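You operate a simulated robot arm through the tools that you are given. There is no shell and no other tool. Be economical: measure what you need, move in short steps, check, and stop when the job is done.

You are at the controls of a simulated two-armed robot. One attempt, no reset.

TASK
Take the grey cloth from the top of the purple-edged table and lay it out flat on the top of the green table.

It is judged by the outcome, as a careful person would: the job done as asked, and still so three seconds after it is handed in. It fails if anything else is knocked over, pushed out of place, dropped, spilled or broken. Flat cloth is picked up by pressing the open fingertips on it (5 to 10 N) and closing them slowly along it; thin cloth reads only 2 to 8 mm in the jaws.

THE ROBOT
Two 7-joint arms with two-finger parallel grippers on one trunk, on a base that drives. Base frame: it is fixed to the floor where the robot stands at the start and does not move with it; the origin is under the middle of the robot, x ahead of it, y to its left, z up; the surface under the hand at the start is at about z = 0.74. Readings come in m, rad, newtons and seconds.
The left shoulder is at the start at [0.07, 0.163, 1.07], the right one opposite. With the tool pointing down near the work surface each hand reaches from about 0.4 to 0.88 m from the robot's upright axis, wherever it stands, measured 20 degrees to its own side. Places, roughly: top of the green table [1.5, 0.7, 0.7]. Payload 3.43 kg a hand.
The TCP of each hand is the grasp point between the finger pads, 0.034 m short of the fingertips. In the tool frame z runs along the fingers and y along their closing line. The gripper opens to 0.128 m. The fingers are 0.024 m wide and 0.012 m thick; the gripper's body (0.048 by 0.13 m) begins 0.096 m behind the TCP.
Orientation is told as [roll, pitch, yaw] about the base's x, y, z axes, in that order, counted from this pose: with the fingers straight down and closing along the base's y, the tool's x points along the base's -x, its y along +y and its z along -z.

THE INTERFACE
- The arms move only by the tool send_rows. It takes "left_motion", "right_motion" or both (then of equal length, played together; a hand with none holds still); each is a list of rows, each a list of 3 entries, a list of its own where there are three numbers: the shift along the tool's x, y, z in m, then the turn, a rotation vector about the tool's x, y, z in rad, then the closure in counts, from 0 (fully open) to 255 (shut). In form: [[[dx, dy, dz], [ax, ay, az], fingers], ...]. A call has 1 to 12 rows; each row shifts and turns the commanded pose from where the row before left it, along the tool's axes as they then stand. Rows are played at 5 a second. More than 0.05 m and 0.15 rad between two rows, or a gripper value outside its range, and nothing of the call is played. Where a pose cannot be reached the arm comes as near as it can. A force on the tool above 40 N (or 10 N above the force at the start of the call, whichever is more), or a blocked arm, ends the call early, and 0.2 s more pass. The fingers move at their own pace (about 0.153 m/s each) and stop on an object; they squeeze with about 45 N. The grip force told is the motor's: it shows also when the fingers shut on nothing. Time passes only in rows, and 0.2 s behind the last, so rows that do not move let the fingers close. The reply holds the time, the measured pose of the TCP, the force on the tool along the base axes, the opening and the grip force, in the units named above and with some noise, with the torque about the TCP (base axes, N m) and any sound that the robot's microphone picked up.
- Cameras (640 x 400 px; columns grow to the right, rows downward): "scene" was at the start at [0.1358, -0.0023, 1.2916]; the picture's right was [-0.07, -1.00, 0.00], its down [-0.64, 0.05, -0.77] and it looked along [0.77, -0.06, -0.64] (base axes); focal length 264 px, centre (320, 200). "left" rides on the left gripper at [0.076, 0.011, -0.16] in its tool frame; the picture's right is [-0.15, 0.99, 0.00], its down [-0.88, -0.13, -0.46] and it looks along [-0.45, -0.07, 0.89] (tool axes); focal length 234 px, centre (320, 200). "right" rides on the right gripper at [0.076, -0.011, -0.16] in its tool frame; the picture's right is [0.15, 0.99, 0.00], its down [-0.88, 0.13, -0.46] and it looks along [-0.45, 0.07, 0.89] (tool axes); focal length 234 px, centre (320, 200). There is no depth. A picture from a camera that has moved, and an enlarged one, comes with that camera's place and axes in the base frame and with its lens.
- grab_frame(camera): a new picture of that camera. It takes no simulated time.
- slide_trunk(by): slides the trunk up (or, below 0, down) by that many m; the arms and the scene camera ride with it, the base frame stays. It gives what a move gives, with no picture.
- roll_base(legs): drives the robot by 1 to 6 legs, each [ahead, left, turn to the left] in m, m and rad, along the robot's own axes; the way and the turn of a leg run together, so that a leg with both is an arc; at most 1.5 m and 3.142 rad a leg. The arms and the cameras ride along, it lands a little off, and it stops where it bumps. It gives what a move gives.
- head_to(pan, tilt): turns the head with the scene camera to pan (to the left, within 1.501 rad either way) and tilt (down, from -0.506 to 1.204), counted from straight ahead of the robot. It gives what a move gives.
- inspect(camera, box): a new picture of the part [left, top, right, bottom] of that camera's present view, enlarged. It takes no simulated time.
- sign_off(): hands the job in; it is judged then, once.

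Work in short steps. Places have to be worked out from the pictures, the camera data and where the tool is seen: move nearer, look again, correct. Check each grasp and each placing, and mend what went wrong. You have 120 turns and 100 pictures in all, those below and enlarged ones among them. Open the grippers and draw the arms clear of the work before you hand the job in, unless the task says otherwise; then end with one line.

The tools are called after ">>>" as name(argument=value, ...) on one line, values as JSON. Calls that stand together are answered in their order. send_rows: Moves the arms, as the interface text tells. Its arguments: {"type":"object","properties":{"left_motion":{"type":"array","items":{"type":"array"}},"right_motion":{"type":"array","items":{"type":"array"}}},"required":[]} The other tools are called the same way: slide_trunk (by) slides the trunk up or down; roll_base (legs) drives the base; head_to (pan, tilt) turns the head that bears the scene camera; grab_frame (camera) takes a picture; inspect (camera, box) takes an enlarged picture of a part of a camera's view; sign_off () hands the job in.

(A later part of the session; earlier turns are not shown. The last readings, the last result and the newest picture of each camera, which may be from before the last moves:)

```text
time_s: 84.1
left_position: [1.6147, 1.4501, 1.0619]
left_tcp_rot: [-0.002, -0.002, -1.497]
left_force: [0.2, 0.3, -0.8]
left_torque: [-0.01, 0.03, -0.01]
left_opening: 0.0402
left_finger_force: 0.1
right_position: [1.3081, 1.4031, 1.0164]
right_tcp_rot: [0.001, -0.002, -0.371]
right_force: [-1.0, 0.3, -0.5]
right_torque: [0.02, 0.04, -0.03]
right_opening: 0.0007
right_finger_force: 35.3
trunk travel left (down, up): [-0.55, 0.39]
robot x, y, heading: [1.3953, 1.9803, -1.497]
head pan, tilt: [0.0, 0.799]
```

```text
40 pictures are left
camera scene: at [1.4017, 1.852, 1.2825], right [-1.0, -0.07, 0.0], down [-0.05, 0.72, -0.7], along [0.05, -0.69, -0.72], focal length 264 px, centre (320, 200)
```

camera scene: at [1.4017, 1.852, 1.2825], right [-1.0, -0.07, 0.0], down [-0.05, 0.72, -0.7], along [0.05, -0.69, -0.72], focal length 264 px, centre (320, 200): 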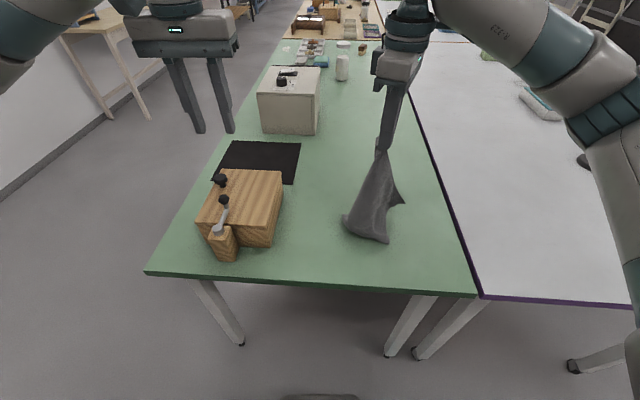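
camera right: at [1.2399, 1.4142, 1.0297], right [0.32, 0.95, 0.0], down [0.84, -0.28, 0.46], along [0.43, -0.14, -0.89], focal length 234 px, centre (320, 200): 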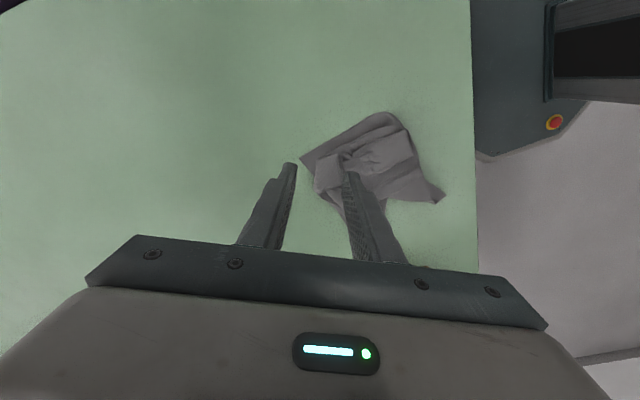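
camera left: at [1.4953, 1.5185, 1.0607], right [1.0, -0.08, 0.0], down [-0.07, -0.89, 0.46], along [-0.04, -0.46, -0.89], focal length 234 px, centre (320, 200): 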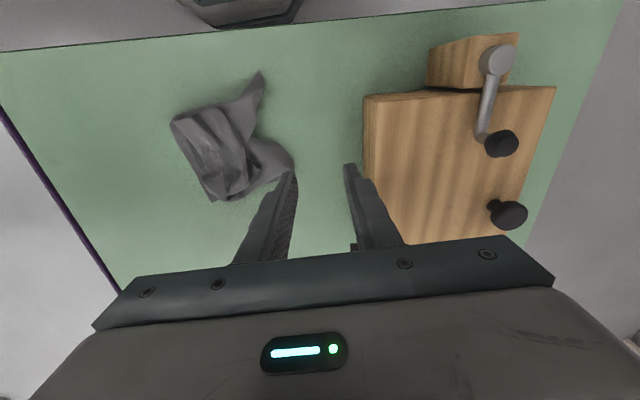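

It is held near one corner. I raise a bit more so it hangs entirely free and look closely.

>>> send_rows(right_motion=[[[0, 0, -0.04], [0, 0, 0], 255], [[0, 0, -0.04], [0, 0, 0], 255], [[0, 0, -0.04], [0, 0, 0], 255], [[0, 0, 0], [0, 0, 0], 255], [[0, 0, 0], [0, 0, 0], 255], [[0, 0, 0], [0, 0, 0], 255]])

>>> inspect(camera="scene", box=[300, 90, 460, 250])

>>> grab_frame(camera="left")

```text
time_s: 85.5
left_position: [1.6145, 1.4504, 1.0627]
left_tcp_rot: [-0.002, -0.002, -1.498]
left_force: [0.8, 0.3, 0.2]
left_torque: [-0.04, -0.02, 0.01]
left_opening: 0.0404
left_finger_force: 0.0
right_position: [1.3113, 1.4077, 1.1324]
right_tcp_rot: [0.001, -0.002, -0.374]
right_force: [0.2, -0.2, -0.8]
right_torque: [0.01, -0.01, -0.01]
right_opening: 0.0008
right_finger_force: 35.9
trunk travel left (down, up): [-0.55, 0.39]
robot x, y, heading: [1.3902, 1.9767, -1.497]
head pan, tilt: [0.0, 0.799]
```

```text
2.50 times, centred on (380, 170) of scene
camera zoom: at [1.4019, 1.8524, 1.2825], right [-1.0, -0.07, 0.0], down [-0.05, 0.72, -0.7], along [0.05, -0.69, -0.72], focal length 661 px, centre (170, 275)
```

zoom: 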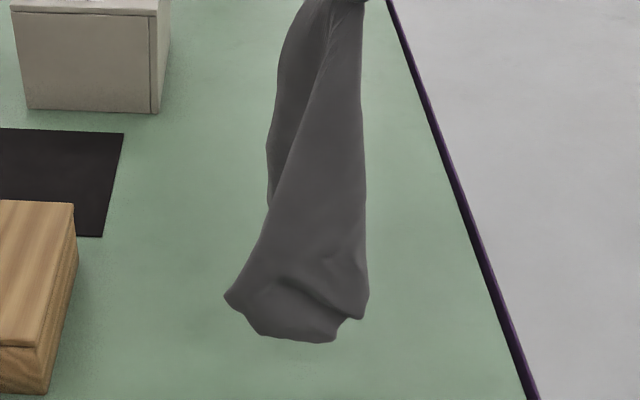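

```text
38 pictures are left
camera left: at [1.6193, 1.528, 1.2214], right [1.0, -0.07, 0.0], down [-0.06, -0.89, 0.46], along [-0.04, -0.46, -0.89], focal length 234 px, centre (320, 200)
```

left: 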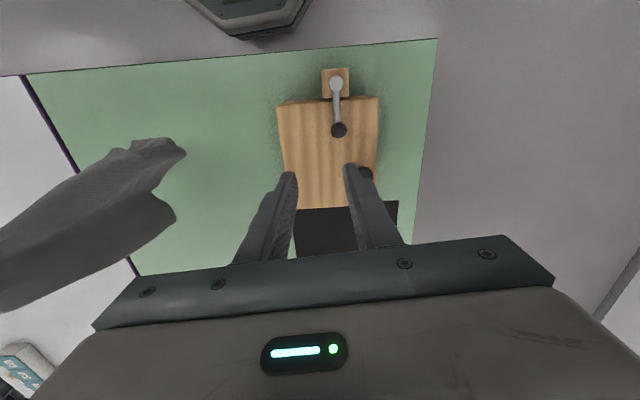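

One corner is held and the cloth hangs full length. I'll carry it ahead to y≈1.2 and lay it back towards me along its diagonal, which should spread it, then pull out remaining folds.

>>> send_rows(right_motion=[[[-0.005, -0.012, -0.04], [0, 0, 0.1], 255], [[-0.01, -0.03, -0.02], [0, 0, 0], 255], [[-0.013, -0.034, 0], [0, 0, 0], 255], [[-0.013, -0.034, 0], [0, 0, 0], 255], [[-0.013, -0.034, 0], [0, 0, 0], 255], [[-0.013, -0.034, 0], [0, 0, 0], 255], [[-0.01, -0.03, 0], [0, 0, 0], 255], [[0, 0, 0.02], [0, 0, 0], 255], [[0, 0, 0], [0, 0, 0], 255], [[0, 0, 0], [0, 0, 0], 255], [[0, 0, 0], [0, 0, 0], 255]])

>>> grab_frame(camera="scene")

```text
time_s: 87.9
left_position: [1.6139, 1.4515, 1.0614]
left_tcp_rot: [-0.002, -0.002, -1.498]
left_force: [-0.2, 1.0, 0.6]
left_torque: [0.0, 0.01, 0.03]
left_opening: 0.0402
left_finger_force: 0.0
right_position: [1.3299, 1.3695, 1.1053]
right_tcp_rot: [0.003, -0.001, -0.47]
right_force: [0.6, -0.1, -0.6]
right_torque: [-0.02, 0.03, 0.02]
right_opening: 0.0008
right_finger_force: 35.4
right hand out of reach, approached as far as the arm can: row 2, 3, 4, 5, 6, 7
trunk travel left (down, up): [-0.55, 0.39]
robot x, y, heading: [1.3937, 1.9777, -1.495]
head pan, tilt: [0.0, 0.799]
```

```text
37 pictures are left
camera scene: at [1.402, 1.8525, 1.2825], right [-1.0, -0.07, 0.0], down [-0.05, 0.72, -0.7], along [0.05, -0.7, -0.72], focal length 264 px, centre (320, 200)
```

scene: 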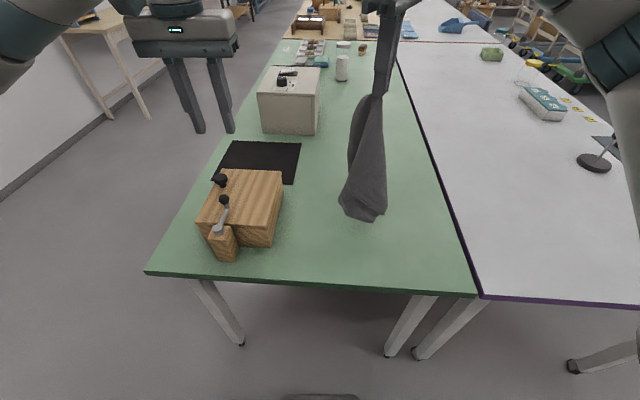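

The turned wrist blocks the reach, so I turn the right hand back to its natural yaw, then reach ahead.

>>> send_rows(right_motion=[[[0, 0, -0.02], [0, 0, 0.147], 255], [[0, 0, 0], [0, 0, 0.147], 255], [[0, 0, 0], [0, 0, 0.147], 255], [[0, 0, 0], [0, 0, 0.147], 255], [[0, 0, 0], [0, 0, 0.147], 255], [[0, 0, 0], [0, 0, 0.147], 255], [[0, 0, 0], [0, 0, 0.147], 255], [[-0.04, 0, 0], [0, 0, 0], 255], [[-0.04, 0, 0], [0, 0, 0], 255], [[-0.04, 0, 0], [0, 0, 0], 255], [[-0.04, 0, 0], [0, 0, 0], 255], [[0, 0, 0], [0, 0, 0], 255]])

```text
time_s: 90.5
left_position: [1.6131, 1.4518, 1.0635]
left_tcp_rot: [0.001, -0.001, -1.499]
left_force: [-0.7, -0.7, 0.5]
left_torque: [0.0, -0.03, 0.0]
left_opening: 0.0404
left_finger_force: 0.0
right_position: [1.3362, 1.2092, 1.1256]
right_tcp_rot: [0.002, 0.0, -1.499]
right_force: [0.2, 0.0, 0.2]
right_torque: [-0.02, -0.04, 0.01]
right_opening: 0.0007
right_finger_force: 35.6
trunk travel left (down, up): [-0.55, 0.39]
robot x, y, heading: [1.3937, 1.9758, -1.495]
head pan, tilt: [0.0, 0.799]
```

Now the laying arc: lower while drawing back about 0.3 m.

>>> send_rows(right_motion=[[[0.02, 0, 0.02], [0, 0, 0], 255], [[0.035, 0, 0.02], [0, 0, 0], 255], [[0.035, 0, 0.025], [0, 0, 0], 255], [[0.035, 0, 0.025], [0, 0, 0], 255], [[0.035, 0, 0.03], [0, 0, 0], 255], [[0.03, 0, 0.03], [0, 0, 0], 255], [[0.03, 0, 0.035], [0, 0, 0], 255], [[0.025, 0, 0.035], [0, 0, 0], 255], [[0.025, 0, 0.04], [0, 0, 0], 255], [[0.02, 0, 0.03], [0, 0, 0], 255], [[0, 0, 0], [0, 0, 0], 255]])

>>> grab_frame(camera="scene")

```text
time_s: 92.9
left_position: [1.6147, 1.4516, 1.063]
left_tcp_rot: [-0.003, -0.002, -1.499]
left_force: [0.4, 0.9, 0.2]
left_torque: [-0.03, -0.03, -0.02]
left_opening: 0.0402
left_finger_force: 0.1
right_position: [1.3187, 1.4986, 0.8317]
right_tcp_rot: [0.002, 0.0, -1.499]
right_force: [-0.1, -0.1, -0.3]
right_torque: [0.02, -0.01, 0.0]
right_opening: 0.0009
right_finger_force: 35.6
trunk travel left (down, up): [-0.55, 0.39]
robot x, y, heading: [1.391, 1.9796, -1.497]
head pan, tilt: [0.0, 0.799]
```

```text
36 pictures are left
camera scene: at [1.4021, 1.8524, 1.2825], right [-1.0, -0.07, 0.0], down [-0.05, 0.72, -0.7], along [0.05, -0.69, -0.72], focal length 264 px, centre (320, 200)
```

scene: 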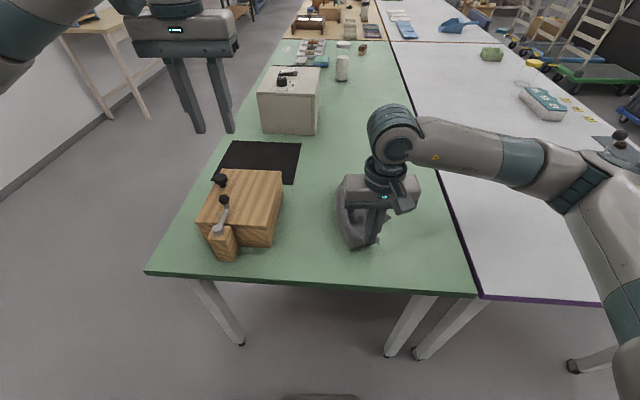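

Finish the lowering, release, and withdraw the right hand upward and to the right for a clear view.

>>> send_rows(right_motion=[[[0.015, 0, 0.025], [0, 0, 0], 255], [[0.005, 0, 0.025], [0, 0, 0], 255], [[0, 0, 0.003], [0, 0, 0], 245], [[0, 0, 0], [0, 0, 0], 225], [[0, 0, -0.01], [0, 0, 0], 205], [[0, 0, -0.04], [0, 0, 0], 190], [[0, 0, -0.04], [0, 0, 0], 175], [[0, -0.04, -0.03], [0, 0, 0], 175], [[0, -0.05, 0], [0, 0, 0], 175], [[0, -0.05, 0], [0, 0, 0], 175], [[0, -0.05, 0], [0, 0, 0], 175], [[0, -0.02, 0], [0, 0, 0], 175]])

>>> inspect(camera="scene", box=[280, 150, 440, 280])

```text
time_s: 95.5
left_position: [1.6146, 1.4516, 1.0624]
left_tcp_rot: [-0.002, -0.002, -1.497]
left_force: [0.6, -0.1, -0.8]
left_torque: [0.02, -0.02, 0.0]
left_opening: 0.0404
left_finger_force: 0.1
right_position: [1.1082, 1.4999, 0.9032]
right_tcp_rot: [0.001, 0.0, -1.496]
right_force: [0.3, -0.8, -0.3]
right_torque: [0.0, -0.03, 0.01]
right_opening: 0.0405
right_finger_force: 0.1
trunk travel left (down, up): [-0.55, 0.39]
robot x, y, heading: [1.392, 1.9808, -1.493]
head pan, tilt: [0.0, 0.799]
```

```text
3.08 times, centred on (360, 215) of scene
camera zoom: at [1.402, 1.8525, 1.2826], right [-1.0, -0.07, 0.0], down [-0.05, 0.72, -0.7], along [0.05, -0.7, -0.72], focal length 814 px, centre (197, 154)
```

zoom: 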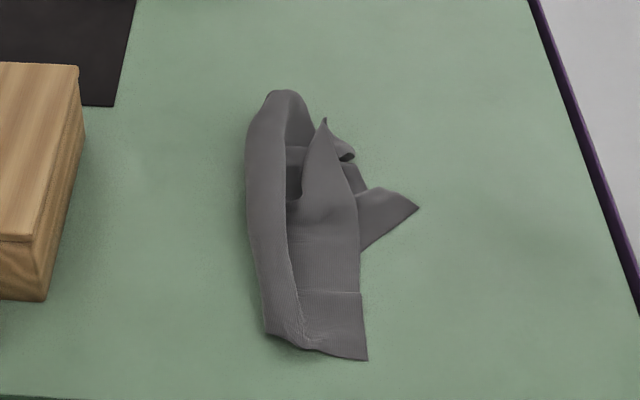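

Much better: right edge runs from near corner C (1.298, 1.530) to corner D standing up near (1.32, 1.28), about 0.26 m – a full side. I'll take C with the right hand and D with the left. First strafe back right 0.1 m for reach.

>>> roll_base(legs=[[0, -0.1, 0]])

```text
time_s: 96.7
left_position: [1.5154, 1.444, 1.0634]
left_tcp_rot: [-0.001, 0.0, -1.496]
left_force: [-0.1, -0.1, -0.7]
left_torque: [-0.02, -0.03, -0.04]
left_opening: 0.0401
left_finger_force: 0.0
right_position: [1.0116, 1.4932, 0.9033]
right_tcp_rot: [0.002, 0.001, -1.5]
right_force: [0.0, -0.4, -0.2]
right_torque: [0.02, 0.0, 0.02]
right_opening: 0.0403
right_finger_force: 0.1
trunk travel left (down, up): [-0.55, 0.39]
robot x, y, heading: [1.2947, 1.9755, -1.495]
head pan, tilt: [0.0, 0.799]
```

Right hand to C first, stopping just above the cloth.

>>> send_rows(right_motion=[[[-0.001, 0.044, 0], [0, 0, 0], 191], [[-0.001, 0.044, 0], [0, 0, 0], 191], [[-0.001, 0.044, 0], [0, 0, 0], 191], [[-0.001, 0.044, 0], [0, 0, 0], 191], [[-0.001, 0.044, 0], [0, 0, 0], 191], [[0, 0.044, 0.02], [0, 0, 0], 191], [[0, 0.042, 0.03], [0, 0, 0], 191], [[0, 0, 0.045], [0, 0, 0], 191], [[0, 0, 0.02], [0, 0, 0], 191], [[0, 0, 0], [0, 0, 0], 191]])

>>> inspect(camera="right", box=[200, 60, 440, 260])

```text
refused: row 7 steps farther than a row can; nothing moved
```

```text
2.00 times, centred on (320, 160) of right
camera zoom: at [0.9945, 1.5667, 1.0624], right [0.98, 0.22, 0.0], down [0.19, -0.87, 0.46], along [0.1, -0.44, -0.89], focal length 468 px, centre (320, 280)
```

zoom: 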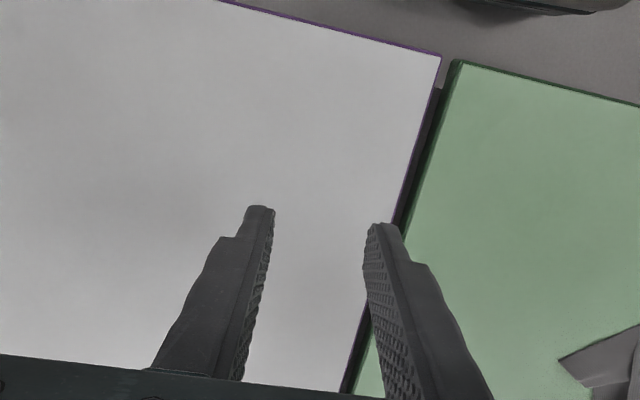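

The call was refused (step too long); I resend with smaller steps.

>>> send_rows(right_motion=[[[-0.001, 0.044, 0], [0, 0, 0], 191], [[-0.001, 0.044, 0], [0, 0, 0], 191], [[-0.001, 0.044, 0], [0, 0, 0], 191], [[-0.001, 0.044, 0], [0, 0, 0], 191], [[-0.001, 0.044, 0], [0, 0, 0], 191], [[0, 0.044, 0.0], [0, 0, 0], 191], [[0, 0.042, 0.0], [0, 0, 0], 191], [[0, 0, 0.045], [0, 0, 0], 191], [[0, 0, 0.045], [0, 0, 0], 191], [[0, 0, 0.02], [0, 0, 0], 191], [[0, 0, 0], [0, 0, 0], 191]])

>>> inspect(camera="right", box=[200, 60, 440, 260])

```text
time_s: 99.0
left_position: [1.5176, 1.4438, 1.0615]
left_tcp_rot: [-0.001, -0.004, -1.498]
left_force: [0.1, -0.8, -0.3]
left_torque: [0.01, -0.01, 0.01]
left_opening: 0.0403
left_finger_force: 0.1
right_position: [1.3171, 1.5111, 0.793]
right_tcp_rot: [0.003, 0.001, -1.5]
right_force: [-0.3, -0.2, 0.1]
right_torque: [0.0, 0.02, 0.0]
right_opening: 0.0322
right_finger_force: 0.0
trunk travel left (down, up): [-0.55, 0.39]
robot x, y, heading: [1.2961, 1.9712, -1.499]
head pan, tilt: [0.0, 0.799]
```

```text
2.00 times, centred on (320, 160) of right
camera zoom: at [1.3027, 1.5848, 0.9519], right [0.98, 0.22, 0.0], down [0.19, -0.87, 0.46], along [0.1, -0.44, -0.89], focal length 468 px, centre (320, 280)
```

zoom: 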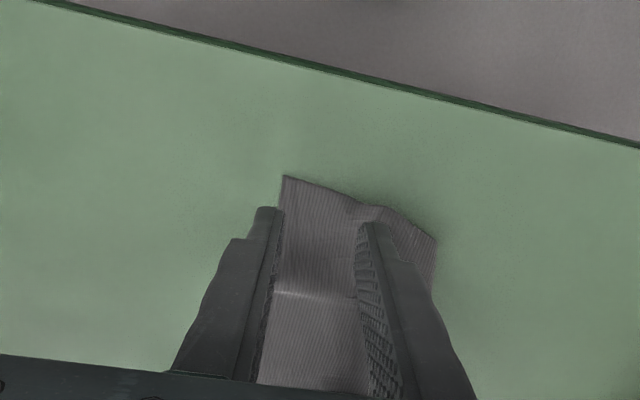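

C is right there; I shift 5 mm left, 5 mm nearer, narrow slightly, press and close.

>>> send_rows(right_motion=[[[0.006, 0.005, 0.01], [0, 0, 0], 203], [[0, 0, 0.007], [0, 0, 0], 203], [[0, 0, 0.003], [0, 0, 0], 203], [[0, 0, 0.001], [0, 0, 0], 203], [[0, 0, 0], [0, 0, 0], 212], [[0, 0, 0], [0, 0, 0], 221], [[0, 0, 0], [0, 0, 0], 230], [[0, 0, 0], [0, 0, 0], 239], [[0, 0, 0], [0, 0, 0], 248], [[0, 0, 0], [0, 0, 0], 255], [[0, 0, 0], [0, 0, 0], 255]])

>>> inspect(camera="right", box=[200, 60, 440, 260])

```text
time_s: 100.7
left_position: [1.517, 1.4448, 1.0629]
left_tcp_rot: [-0.002, -0.003, -1.498]
left_force: [-1.1, 0.4, -0.1]
left_torque: [0.03, 0.03, 0.03]
left_opening: 0.0402
left_finger_force: 0.1
right_position: [1.3225, 1.5149, 0.776]
right_tcp_rot: [0.004, -0.006, -1.499]
right_force: [-0.8, 3.2, 20.1]
right_torque: [0.17, 0.08, -0.02]
right_opening: 0.0018
right_finger_force: 36.6
trunk travel left (down, up): [-0.55, 0.39]
robot x, y, heading: [1.296, 1.9683, -1.497]
head pan, tilt: [0.0, 0.799]
stopped in row 8 (right hand): the force on the tool passed its limit at 44 N (the readings are from after the stop); the commanded pose is now the measured one
```

```text
2.00 times, centred on (320, 160) of right
camera zoom: at [1.3057, 1.59, 0.9342], right [0.98, 0.22, 0.0], down [0.19, -0.87, 0.46], along [0.1, -0.45, -0.89], focal length 468 px, centre (320, 280)
```

zoom: 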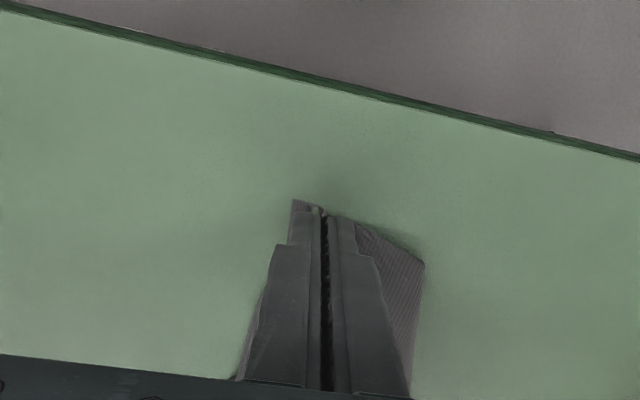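

C is gripped. I bring the left hand above D and look.

>>> send_rows(left_motion=[[[-0.04, 0, 0.02], [0, 0, 0], 135], [[-0.04, 0, 0.02], [0, 0, 0], 135], [[-0.04, 0, 0.02], [0, 0, 0], 135], [[-0.006, -0.04, 0.02], [0, 0, 0], 135], [[0, -0.04, 0.02], [0, 0, 0], 135], [[0, -0.04, 0.02], [0, 0, 0], 135], [[0, -0.04, 0.02], [0, 0, 0], 135], [[0, -0.03, 0.02], [0, 0, 0], 135], [[0, 0, 0], [0, 0, 0], 135]])

>>> inspect(camera="left", box=[180, 40, 460, 270])

>>> grab_frame(camera="scene")

```text
time_s: 102.7
left_position: [1.3357, 1.3064, 0.9055]
left_tcp_rot: [-0.003, -0.004, -1.496]
left_force: [-0.6, -0.3, 0.7]
left_torque: [0.0, -0.03, -0.02]
left_opening: 0.0604
left_finger_force: 0.0
right_position: [1.3224, 1.515, 0.7742]
right_tcp_rot: [0.001, -0.006, -1.5]
right_force: [3.4, -1.9, 33.4]
right_torque: [-0.03, 0.01, 0.02]
right_opening: 0.0066
right_finger_force: 0.0
trunk travel left (down, up): [-0.55, 0.39]
robot x, y, heading: [1.2922, 1.9749, -1.499]
head pan, tilt: [0.0, 0.799]
```

```text
1.74 times, centred on (320, 155) of left
camera zoom: at [1.3409, 1.3842, 1.0644], right [1.0, -0.07, 0.0], down [-0.06, -0.89, 0.46], along [-0.04, -0.46, -0.89], focal length 407 px, centre (320, 278)
```

zoom: 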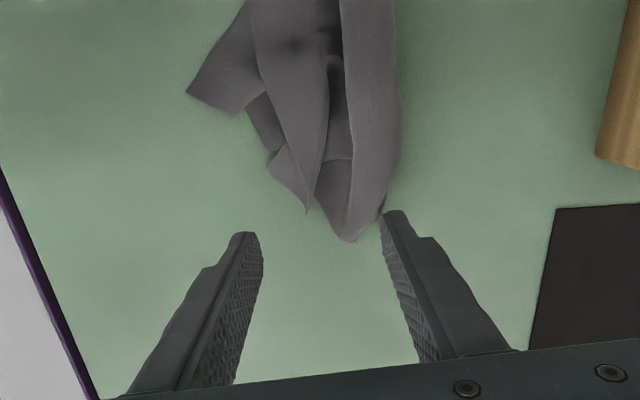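

```text
30 pictures are left
camera scene: at [1.3052, 1.8475, 1.2829], right [-1.0, -0.07, 0.0], down [-0.05, 0.71, -0.7], along [0.05, -0.7, -0.72], focal length 264 px, centre (320, 200)
```

scene: 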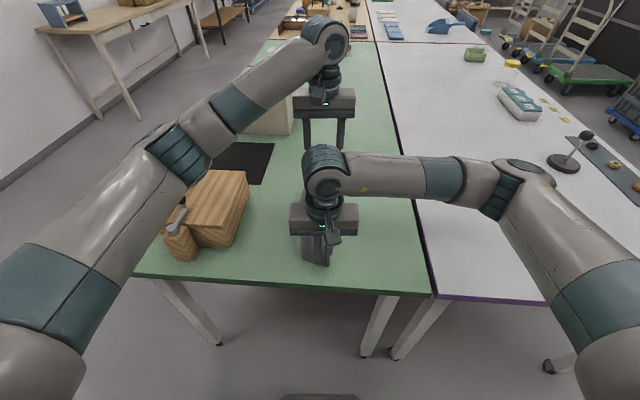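

The right grip relaxed when that call stopped; I ease it and re-close it. D's tip is at about (1.32, 1.29, 0.77); I centre the left hand just behind it and descend most of the way.

>>> send_rows(right_motion=[[[0, 0, -0.001], [0, 0, 0], 247], [[0, 0, 0], [0, 0, 0], 255], [[0, 0, 0], [0, 0, 0], 255], [[0, 0, 0], [0, 0, 0], 255], [[0, 0, 0], [0, 0, 0], 255]], left_motion=[[[0.01, -0.018, 0.01], [0, 0, 0], 160], [[0, 0, 0.03], [0, 0, 0], 170], [[0, 0, 0.03], [0, 0, 0], 175], [[0, 0, 0.02], [0, 0, 0], 175], [[0, 0, 0], [0, 0, 0], 175]])

>>> inspect(camera="left", box=[180, 40, 460, 270])

```text
time_s: 103.9
left_position: [1.3163, 1.315, 0.8154]
left_tcp_rot: [-0.001, -0.002, -1.497]
left_force: [-0.7, 0.3, -0.7]
left_torque: [0.03, 0.03, -0.04]
left_opening: 0.0402
left_finger_force: 0.0
right_position: [1.3221, 1.5154, 0.7747]
right_tcp_rot: [0.003, -0.005, -1.5]
right_force: [-3.1, 1.1, 32.5]
right_torque: [0.13, 0.15, 0.04]
right_opening: 0.0019
right_finger_force: 36.4
trunk travel left (down, up): [-0.55, 0.39]
robot x, y, heading: [1.2948, 1.9731, -1.497]
head pan, tilt: [0.0, 0.799]
```

```text
1.74 times, centred on (320, 155) of left
camera zoom: at [1.3223, 1.3922, 0.9737], right [1.0, -0.07, 0.0], down [-0.06, -0.89, 0.46], along [-0.04, -0.46, -0.89], focal length 407 px, centre (320, 278)
```

zoom: 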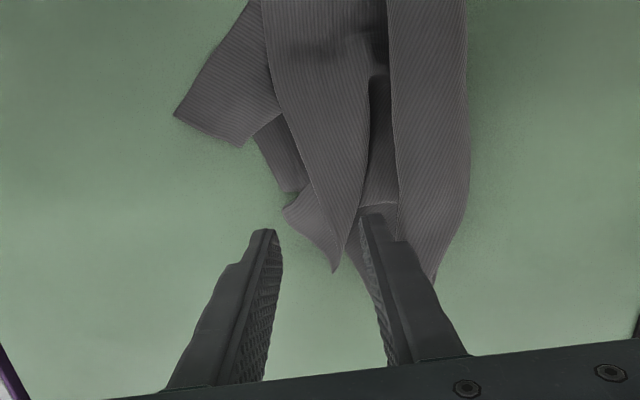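

The flap's tip lies between the fingers. I descend the rest and close on it.

>>> send_rows(left_motion=[[[0.006, 0, 0.012], [0, 0, 0], 175], [[0.003, 0, 0.014], [0, 0, 0], 175], [[0, 0, 0], [0, 0, 0], 190], [[0, 0, 0], [0, 0, 0], 205], [[0, 0, 0], [0, 0, 0], 220], [[0, 0, 0], [0, 0, 0], 235], [[0, 0, 0], [0, 0, 0], 250], [[0, 0, 0], [0, 0, 0], 255], [[0, 0, 0], [0, 0, 0], 255]])

>>> inspect(camera="left", box=[180, 40, 460, 270])

```text
time_s: 105.9
left_position: [1.317, 1.3235, 0.7895]
left_tcp_rot: [0.0, -0.003, -1.496]
left_force: [0.5, -0.4, 0.1]
left_torque: [0.02, 0.0, 0.02]
left_opening: 0.0015
left_finger_force: 36.1
right_position: [1.321, 1.5156, 0.7748]
right_tcp_rot: [0.002, -0.006, -1.499]
right_force: [-3.8, 2.4, 29.5]
right_torque: [0.14, 0.21, -0.01]
right_opening: 0.0015
right_finger_force: 36.6
trunk travel left (down, up): [-0.55, 0.39]
robot x, y, heading: [1.2948, 1.972, -1.498]
head pan, tilt: [0.0, 0.799]
```

```text
1.74 times, centred on (320, 155) of left
camera zoom: at [1.3225, 1.4006, 0.9478], right [1.0, -0.07, 0.0], down [-0.06, -0.89, 0.46], along [-0.04, -0.46, -0.89], focal length 407 px, centre (320, 278)
```

zoom: 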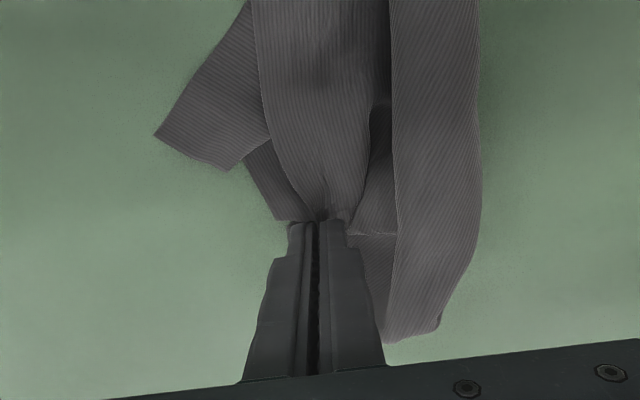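

Both corners are gripped. I lift both together while swinging them side by side: right hand to the right, left hand left and nearer.

>>> send_rows(left_motion=[[[0, 0, -0.015], [0, 0, 0], 255], [[0, 0, -0.035], [0, 0, 0], 255], [[0.018, 0.02, -0.035], [0, 0, 0], 255], [[0.018, 0.02, -0.035], [0, 0, 0], 255], [[0.018, 0.02, -0.035], [0, 0, 0], 255], [[0.018, 0.02, -0.035], [0, 0, 0], 255], [[0.018, 0.02, -0.035], [0, 0, 0], 255], [[0, 0, -0.04], [0, 0, 0], 255], [[0, 0, -0.03], [0, 0, 0], 255], [[0, 0, 0], [0, 0, 0], 255], [[0, 0, 0], [0, 0, 0], 255]], right_motion=[[[0, 0, -0.025], [0, 0, 0], 255], [[0, 0, -0.04], [0, 0, 0], 255], [[-0.0135, -0.023, -0.035], [0, 0, 0], 255], [[-0.0135, -0.023, -0.035], [0, 0, 0], 255], [[-0.0135, -0.023, -0.035], [0, 0, 0], 255], [[-0.0135, -0.023, -0.035], [0, 0, 0], 255], [[-0.0135, -0.023, -0.035], [0, 0, 0], 255], [[0, 0, -0.04], [0, 0, 0], 255], [[0, 0, -0.03], [0, 0, 0], 255], [[0, 0, 0], [0, 0, 0], 255], [[0, 0, 0], [0, 0, 0], 255]])

>>> grab_frame(camera="scene")

```text
time_s: 108.3
left_position: [1.4091, 1.4151, 1.0831]
left_tcp_rot: [-0.005, -0.001, -1.498]
left_force: [-13.4, 0.5, 0.1]
left_torque: [-0.03, 0.47, 0.22]
left_opening: 0.0018
left_finger_force: 36.6
right_position: [1.2106, 1.4394, 1.0839]
right_tcp_rot: [0.003, -0.004, -1.497]
right_force: [12.8, 0.2, -0.2]
right_torque: [0.02, -0.44, 0.21]
right_opening: 0.0015
right_finger_force: 36.9
trunk travel left (down, up): [-0.55, 0.39]
robot x, y, heading: [1.2969, 1.9734, -1.5]
head pan, tilt: [0.0, 0.799]
```

```text
27 pictures are left
camera scene: at [1.3046, 1.8455, 1.2826], right [-1.0, -0.07, 0.0], down [-0.05, 0.71, -0.7], along [0.05, -0.7, -0.72], focal length 264 px, centre (320, 200)
```

scene: 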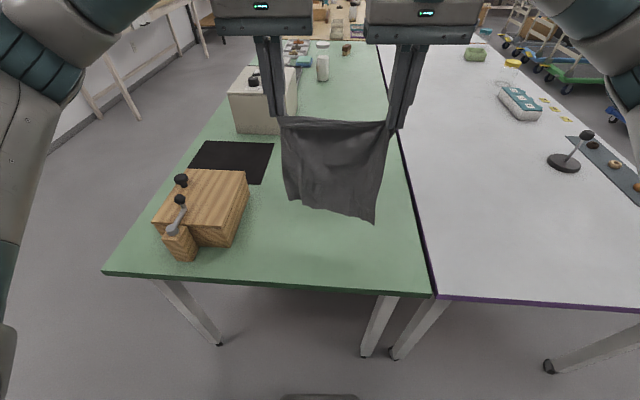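

Excellent – the cloth hangs as a full sheet between the two hands, taut. I relax tension a little and inspect.

>>> send_rows(left_motion=[[[0, -0.002, 0], [0, 0, 0], 255], [[0, 0, 0], [0, 0, 0], 255]], right_motion=[[[0, 0.001, 0], [0, 0, 0], 255], [[0, 0, 0], [0, 0, 0], 255]])

>>> inspect(camera="scene", box=[240, 90, 430, 240])

```text
time_s: 108.9
left_position: [1.4087, 1.4163, 1.084]
left_tcp_rot: [-0.001, -0.004, -1.497]
left_force: [-10.5, 0.1, 0.1]
left_torque: [-0.02, 0.38, 0.17]
left_opening: 0.0019
left_finger_force: 36.4
right_position: [1.2119, 1.4395, 1.0842]
right_tcp_rot: [0.002, -0.002, -1.499]
right_force: [9.5, 1.1, -0.3]
right_torque: [0.01, -0.34, 0.11]
right_opening: 0.0015
right_finger_force: 36.4
trunk travel left (down, up): [-0.55, 0.39]
robot x, y, heading: [1.2922, 1.9706, -1.498]
head pan, tilt: [0.0, 0.799]
```

```text
2.67 times, centred on (335, 165) of scene
camera zoom: at [1.3047, 1.8452, 1.2825], right [-1.0, -0.07, 0.0], down [-0.05, 0.72, -0.7], along [0.05, -0.7, -0.72], focal length 705 px, centre (280, 293)
```

zoom: 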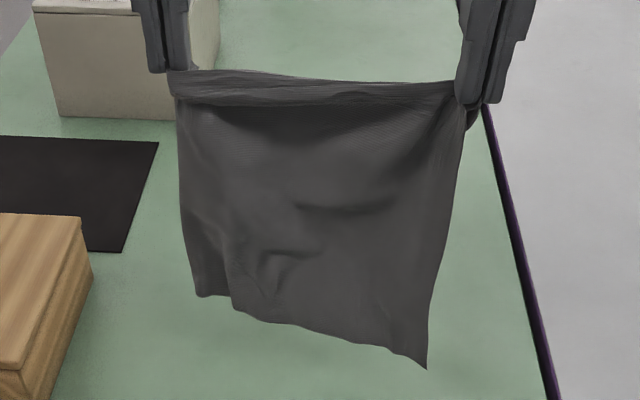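

The sheet is nearly fully open with just a small rolled strip at the top edge. I carry it ahead to y≈1.23.

>>> send_rows(left_motion=[[[-0.04, 0, 0], [0, 0, 0], 255], [[-0.04, 0, 0], [0, 0, 0], 255], [[-0.04, 0, 0], [0, 0, 0], 255], [[-0.04, 0, 0], [0, 0, 0], 255], [[-0.03, 0, 0.02], [0, 0, 0], 255], [[0, 0, 0.03], [0, 0, 0], 255], [[0, 0, 0.02], [0, 0, 0], 255], [[0, 0, 0], [0, 0, 0], 255], [[0, 0, 0], [0, 0, 0], 255], [[0, 0, 0], [0, 0, 0], 255]], right_motion=[[[-0.04, 0, 0], [0, 0, 0], 255], [[-0.04, 0, 0], [0, 0, 0], 255], [[-0.04, 0, 0], [0, 0, 0], 255], [[-0.04, 0, 0], [0, 0, 0], 255], [[-0.03, 0, 0.02], [0, 0, 0], 255], [[0, 0, 0.03], [0, 0, 0], 255], [[0, 0, 0.02], [0, 0, 0], 255], [[0, 0, 0], [0, 0, 0], 255], [[0, 0, 0], [0, 0, 0], 255], [[0, 0, 0], [0, 0, 0], 255]])

>>> inspect(camera="scene", box=[240, 60, 430, 220])

```text
time_s: 111.1
left_position: [1.4218, 1.2273, 1.0116]
left_tcp_rot: [-0.002, -0.003, -1.497]
left_force: [-7.8, -1.0, 0.2]
left_torque: [0.02, 0.32, 0.17]
left_opening: 0.0019
left_finger_force: 36.7
right_position: [1.226, 1.2486, 1.0168]
right_tcp_rot: [0.001, 0.0, -1.499]
right_force: [8.5, 0.1, -1.3]
right_torque: [0.02, -0.29, 0.1]
right_opening: 0.0017
right_finger_force: 36.2
trunk travel left (down, up): [-0.55, 0.39]
robot x, y, heading: [1.293, 1.9721, -1.496]
head pan, tilt: [0.0, 0.799]
```

```text
2.50 times, centred on (335, 140) of scene
camera zoom: at [1.3046, 1.8451, 1.2825], right [-1.0, -0.07, 0.0], down [-0.05, 0.72, -0.7], along [0.05, -0.69, -0.72], focal length 661 px, centre (282, 350)
```

zoom: 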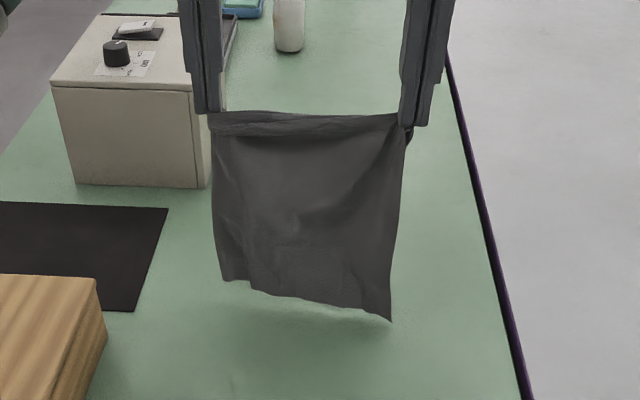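

The lower edge is touching down. Now the laying arc back toward me.

>>> send_rows(left_motion=[[[0, 0, 0.01], [0, 0, 0], 255], [[0.035, 0, 0.01], [0, 0, 0], 255], [[0.035, 0, 0.012], [0, 0, 0], 255], [[0.035, 0, 0.015], [0, 0, 0], 255], [[0.03, 0, 0.015], [0, 0, 0], 255], [[0.025, 0, 0.02], [0, 0, 0], 255], [[0.025, 0, 0.02], [0, 0, 0], 255], [[0.02, 0, 0.025], [0, 0, 0], 255], [[0.015, 0, 0.025], [0, 0, 0], 255], [[0.015, 0, 0.025], [0, 0, 0], 255], [[0, 0, 0], [0, 0, 0], 255]], right_motion=[[[0, 0, 0.01], [0, 0, 0], 255], [[0.035, 0, 0.01], [0, 0, 0], 255], [[0.035, 0, 0.012], [0, 0, 0], 255], [[0.035, 0, 0.015], [0, 0, 0], 255], [[0.03, 0, 0.015], [0, 0, 0], 255], [[0.025, 0, 0.02], [0, 0, 0], 255], [[0.025, 0, 0.02], [0, 0, 0], 255], [[0.02, 0, 0.025], [0, 0, 0], 255], [[0.015, 0, 0.025], [0, 0, 0], 255], [[0.015, 0, 0.03], [0, 0, 0], 255], [[0, 0, 0], [0, 0, 0], 255]])

>>> inspect(camera="scene", box=[230, 130, 430, 270])

```text
time_s: 113.5
left_position: [1.4042, 1.4646, 0.8376]
left_tcp_rot: [-0.005, -0.001, -1.497]
left_force: [-5.1, -0.9, -0.6]
left_torque: [-0.02, 0.24, 0.13]
left_opening: 0.0021
left_finger_force: 36.9
right_position: [1.21, 1.4862, 0.8351]
right_tcp_rot: [0.002, -0.003, -1.499]
right_force: [5.7, 0.5, 0.1]
right_torque: [0.04, -0.21, 0.11]
right_opening: 0.0014
right_finger_force: 36.6
trunk travel left (down, up): [-0.55, 0.39]
robot x, y, heading: [1.2966, 1.9739, -1.498]
head pan, tilt: [0.0, 0.799]
```

```text
2.86 times, centred on (330, 200) of scene
camera zoom: at [1.3047, 1.8453, 1.2826], right [-1.0, -0.07, 0.0], down [-0.05, 0.71, -0.7], along [0.05, -0.7, -0.72], focal length 756 px, centre (291, 200)
```

zoom: 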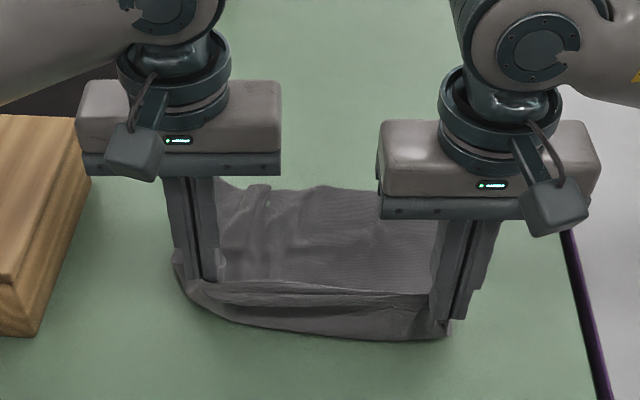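

Similar to before, with the near-edge flap hanging in front. I pull back a bit more while lowering, then finish with a slight forward motion so the flap is laid toward me instead of tucked under.

>>> send_rows(left_motion=[[[0.02, 0, 0.012], [0, 0, 0], 255], [[0.02, 0, 0.012], [0, 0, 0], 255], [[0.005, 0, 0.008], [0, 0, 0], 255], [[-0.005, 0, 0.01], [0, 0, 0], 255], [[-0.008, 0, 0.01], [0, 0, 0], 255], [[-0.005, 0, 0.006], [0, 0, 0], 255], [[0, 0, 0], [0, 0, 0], 255]], right_motion=[[[0.02, 0, 0.012], [0, 0, 0], 255], [[0.02, 0, 0.012], [0, 0, 0], 255], [[0.005, 0, 0.008], [0, 0, 0], 255], [[-0.005, 0, 0.01], [0, 0, 0], 255], [[-0.008, 0, 0.008], [0, 0, 0], 255], [[-0.005, 0, 0.006], [0, 0, 0], 255], [[0, 0, 0], [0, 0, 0], 255]])

>>> inspect(camera="scene", box=[230, 150, 430, 290])

>>> grab_frame(camera="left")

```text
time_s: 115.1
left_position: [1.4021, 1.4921, 0.7796]
left_tcp_rot: [-0.004, -0.003, -1.496]
left_force: [-6.8, 2.1, 12.8]
left_torque: [0.19, 0.35, 0.14]
left_opening: 0.0019
left_finger_force: 36.7
right_position: [1.2064, 1.5134, 0.7768]
right_tcp_rot: [0.001, -0.003, -1.499]
right_force: [7.8, 0.6, 2.3]
right_torque: [0.0, -0.28, 0.13]
right_opening: 0.0016
right_finger_force: 36.2
trunk travel left (down, up): [-0.55, 0.39]
robot x, y, heading: [1.2951, 1.9713, -1.494]
head pan, tilt: [0.0, 0.799]
```

```text
2.86 times, centred on (330, 220) of scene
camera zoom: at [1.3044, 1.8464, 1.2829], right [-1.0, -0.07, 0.0], down [-0.05, 0.71, -0.7], along [0.05, -0.7, -0.72], focal length 756 px, centre (291, 143)
```

zoom: 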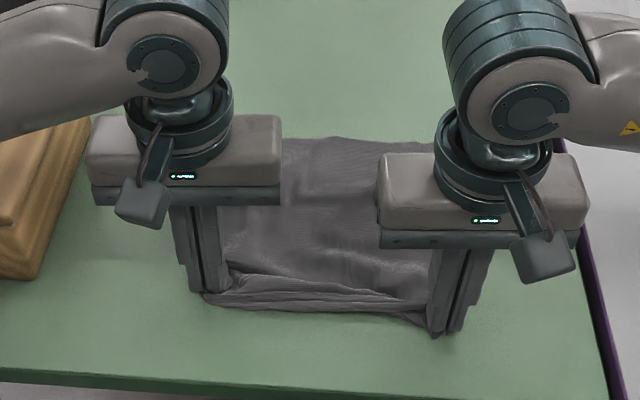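

```text
22 pictures are left
camera left: at [1.4071, 1.5684, 0.9382], right [1.0, -0.07, 0.0], down [-0.06, -0.89, 0.46], along [-0.04, -0.46, -0.89], focal length 234 px, centre (320, 200)
```

left: 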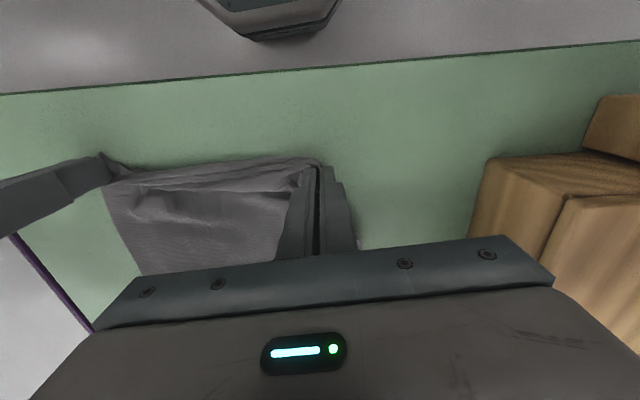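

Contact is reached. I release with small openings, lift clear and view.

>>> send_rows(left_motion=[[[0, 0, 0], [0, 0, 0], 235], [[0, 0, 0], [0, 0, 0], 215], [[0, 0, -0.015], [0, 0, 0], 205], [[0, 0, -0.04], [0, 0, 0], 200], [[0, 0, -0.045], [0, 0, 0], 195], [[0, 0.04, 0], [0, 0, 0], 191], [[0, 0.045, 0], [0, 0, 0], 191], [[0, 0.025, 0], [0, 0, 0], 191]], right_motion=[[[0, 0, 0], [0, 0, 0], 235], [[0, 0, 0], [0, 0, 0], 215], [[0, 0, -0.015], [0, 0, 0], 205], [[0, 0, -0.04], [0, 0, 0], 200], [[0, 0, -0.045], [0, 0, 0], 195], [[0, -0.04, 0], [0, 0, 0], 191], [[0, -0.045, 0], [0, 0, 0], 191], [[0, -0.045, 0], [0, 0, 0], 191]])

>>> inspect(camera="scene", box=[230, 150, 430, 290])

```text
time_s: 116.9
left_position: [1.5092, 1.4992, 0.8766]
left_tcp_rot: [-0.002, -0.001, -1.499]
left_force: [-0.4, 0.4, 0.8]
left_torque: [0.0, -0.06, 0.01]
left_opening: 0.0324
left_finger_force: 0.1
right_position: [1.0801, 1.5076, 0.8747]
right_tcp_rot: [0.004, -0.002, -1.499]
right_force: [-0.3, -1.4, 0.0]
right_torque: [-0.03, -0.05, -0.02]
right_opening: 0.0322
right_finger_force: 0.0
trunk travel left (down, up): [-0.55, 0.39]
robot x, y, heading: [1.2972, 1.9694, -1.494]
head pan, tilt: [0.0, 0.799]
```

```text
2.86 times, centred on (330, 220) of scene
camera zoom: at [1.3032, 1.8458, 1.2827], right [-1.0, -0.07, 0.0], down [-0.05, 0.71, -0.7], along [0.05, -0.7, -0.72], focal length 756 px, centre (291, 143)
```

zoom: 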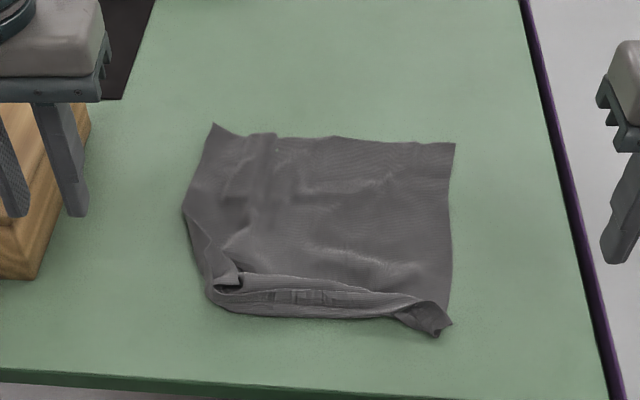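

Nearly there: only the near strip is rolled. I look closer to see whether the roll is over or under.

>>> inspect(camera="left", box=[0, 60, 300, 260])

>>> inspect(camera="scene", box=[280, 225, 400, 275])

```text
2.00 times, centred on (150, 160) of left
camera zoom: at [1.5141, 1.5755, 1.0349], right [1.0, -0.07, 0.0], down [-0.07, -0.89, 0.46], along [-0.04, -0.46, -0.89], focal length 468 px, centre (660, 280)
```

zoom: 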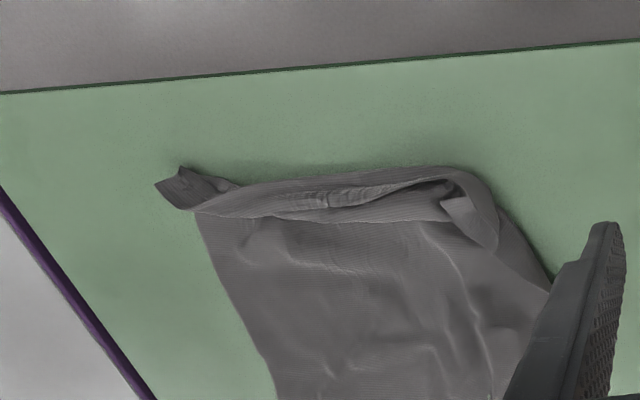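

```text
5.33 times, centred on (340, 250) of scene
camera zoom: at [1.3032, 1.8458, 1.2827], right [-1.0, -0.07, 0.0], down [-0.05, 0.71, -0.7], along [0.05, -0.7, -0.72], focal length 1410 px, centre (213, -67)
```

zoom: 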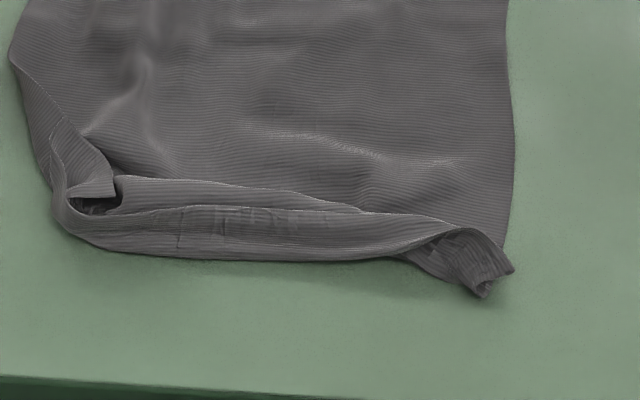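

The near strip is folded over on top, with corner D's tab lying face-up at about (1.38, 1.493). I'll pinch that tab from above with the left hand and pull it out toward near-left, while the right hand pins the sheet.

>>> send_rows(left_motion=[[[0.002, -0.04, 0], [0, 0, 0], 207], [[0.002, -0.04, 0], [0, 0, 0], 207], [[0, -0.043, 0], [0, 0, 0], 207], [[0, 0, 0.04], [0, 0, 0], 207], [[0, 0, 0.03], [0, 0, 0], 207], [[0, 0, 0], [0, 0, 0], 207]], right_motion=[[[-0.025, 0.04, 0], [0, 0, 0], 230], [[-0.025, 0.04, 0], [0, 0, 0], 255], [[-0.025, 0.04, 0], [0, 0, 0], 255], [[-0.025, 0.03, 0.03], [0, 0, 0], 255], [[0, 0, 0.04], [0, 0, 0], 255], [[0, 0, 0.02], [0, 0, 0], 255]])

>>> inspect(camera="left", box=[180, 60, 420, 260])

```text
time_s: 118.3
left_position: [1.3875, 1.4928, 0.8044]
left_tcp_rot: [-0.004, -0.003, -1.497]
left_force: [0.8, -0.3, 0.1]
left_torque: [-0.01, 0.0, -0.03]
left_opening: 0.0244
left_finger_force: 0.1
right_position: [1.2356, 1.4133, 0.7888]
right_tcp_rot: [0.002, -0.004, -1.496]
right_force: [0.3, -0.4, 0.4]
right_torque: [0.0, 0.02, 0.01]
right_opening: 0.0
right_finger_force: 32.9
trunk travel left (down, up): [-0.55, 0.39]
robot x, y, heading: [1.2963, 1.9715, -1.494]
head pan, tilt: [0.0, 0.799]
```

```text
2.00 times, centred on (300, 160) of left
camera zoom: at [1.3927, 1.5684, 0.9634], right [1.0, -0.07, 0.0], down [-0.06, -0.89, 0.46], along [-0.04, -0.46, -0.89], focal length 468 px, centre (360, 280)
```

zoom: 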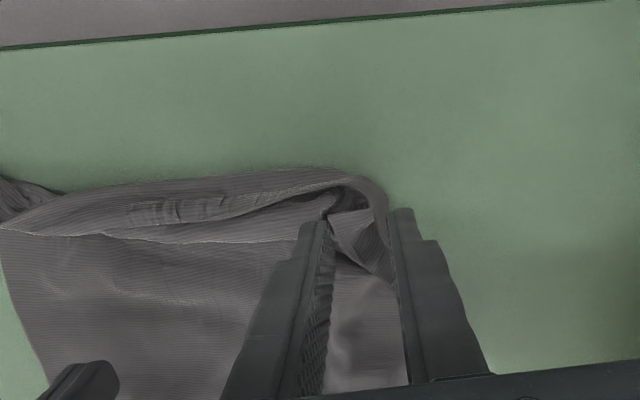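

The tab lies exactly between the fingers. The right hand pins the sheet; the left lowers and closes.

>>> send_rows(left_motion=[[[0, 0, 0.01], [0, 0, 0], 207], [[0, 0, 0.008], [0, 0, 0], 207], [[0, 0, 0.004], [0, 0, 0], 207], [[0, 0, 0], [0, 0, 0], 207]], right_motion=[[[0, 0, 0.008], [0, 0, 0], 255], [[0, 0, 0.004], [0, 0, 0], 255], [[0, 0, 0.002], [0, 0, 0], 255], [[0, 0, 0.001], [0, 0, 0], 255]])

```text
time_s: 119.3
left_position: [1.3892, 1.4936, 0.7848]
left_tcp_rot: [-0.004, -0.003, -1.498]
left_force: [0.0, 1.0, -0.4]
left_torque: [0.02, 0.0, -0.01]
left_opening: 0.024
left_finger_force: 0.0
right_position: [1.2343, 1.4131, 0.7747]
right_tcp_rot: [0.003, -0.006, -1.499]
right_force: [-0.1, 2.2, 15.4]
right_torque: [0.15, 0.09, -0.01]
right_opening: 0.0002
right_finger_force: 32.9
trunk travel left (down, up): [-0.55, 0.39]
robot x, y, heading: [1.2952, 1.9718, -1.497]
head pan, tilt: [0.0, 0.799]
```

Left not yet in contact; 6 mm lower, then close.

>>> send_rows(left_motion=[[[0, 0, 0.004], [0, 0, 0], 207], [[0, 0, 0.003], [0, 0, 0], 207], [[0, 0, 0], [0, 0, 0], 215], [[0, 0, 0], [0, 0, 0], 223], [[0, 0, 0], [0, 0, 0], 231], [[0, 0, 0], [0, 0, 0], 239], [[0, 0, 0], [0, 0, 0], 247], [[0, 0, 0], [0, 0, 0], 255], [[0, 0, 0], [0, 0, 0], 255]])

>>> inspect(camera="left", box=[180, 60, 420, 260])

```text
time_s: 121.3
left_position: [1.3886, 1.4935, 0.7771]
left_tcp_rot: [-0.006, -0.004, -1.497]
left_force: [0.2, 0.4, 5.8]
left_torque: [0.01, 0.02, 0.0]
left_opening: 0.0028
left_finger_force: 37.1
right_position: [1.2348, 1.4136, 0.7754]
right_tcp_rot: [0.002, -0.006, -1.5]
right_force: [0.4, -4.7, 27.6]
right_torque: [-0.01, 0.03, 0.0]
right_opening: 0.0001
right_finger_force: 32.8
trunk travel left (down, up): [-0.55, 0.39]
robot x, y, heading: [1.2935, 1.9701, -1.497]
head pan, tilt: [0.0, 0.799]
```

```text
2.00 times, centred on (300, 160) of left
camera zoom: at [1.3939, 1.5714, 0.9368], right [1.0, -0.07, 0.0], down [-0.06, -0.89, 0.46], along [-0.04, -0.46, -0.89], focal length 468 px, centre (360, 280)
```

zoom: 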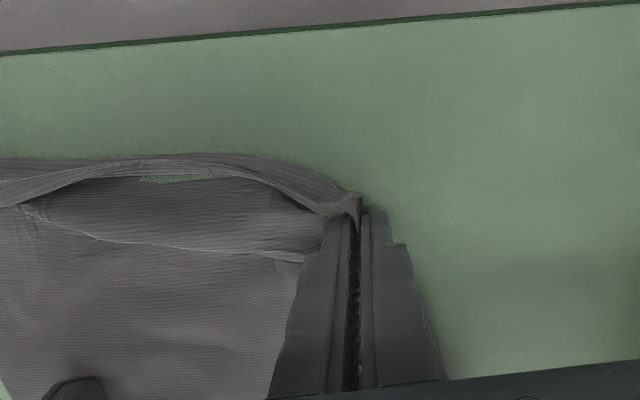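

The tab is gripped (2.8 mm). I lift it 3 cm and pull it toward near-left while the right hand holds the sheet down lightly.

>>> send_rows(left_motion=[[[0, 0, -0.015], [0, 0, 0], 255], [[0.008, 0.012, -0.015], [0, 0, 0], 255], [[0.01, 0.015, 0], [0, 0, 0], 255], [[0.008, 0.012, 0], [0, 0, 0], 255], [[0, 0, 0], [0, 0, 0], 255]], right_motion=[[[0, 0, -0.001], [0, 0, 0], 255], [[0, 0, 0], [0, 0, 0], 255], [[0, 0, 0], [0, 0, 0], 255], [[0, 0, 0], [0, 0, 0], 255], [[0, 0, 0], [0, 0, 0], 255]])

>>> inspect(camera="scene", box=[240, 180, 410, 290])

```text
time_s: 122.5
left_position: [1.4249, 1.5233, 0.808]
left_tcp_rot: [-0.004, -0.003, -1.497]
left_force: [-2.4, -1.9, 0.0]
left_torque: [-0.1, 0.12, 0.06]
left_opening: 0.0026
left_finger_force: 37.9
right_position: [1.2342, 1.4129, 0.7751]
right_tcp_rot: [0.003, -0.005, -1.498]
right_force: [3.0, -2.3, 24.1]
right_torque: [0.05, -0.06, -0.01]
right_opening: 0.0
right_finger_force: 33.1
trunk travel left (down, up): [-0.55, 0.39]
robot x, y, heading: [1.293, 1.9691, -1.501]
head pan, tilt: [0.0, 0.799]
```

```text
3.64 times, centred on (325, 235) of scene
camera zoom: at [1.3049, 1.847, 1.2828], right [-1.0, -0.07, 0.0], down [-0.05, 0.71, -0.7], along [0.05, -0.7, -0.72], focal length 962 px, centre (302, 73)
```

zoom: 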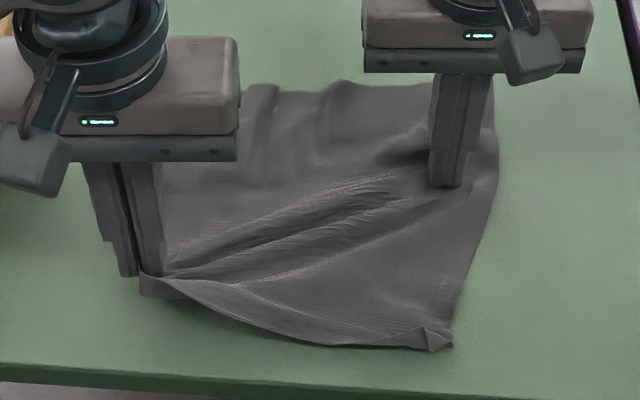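

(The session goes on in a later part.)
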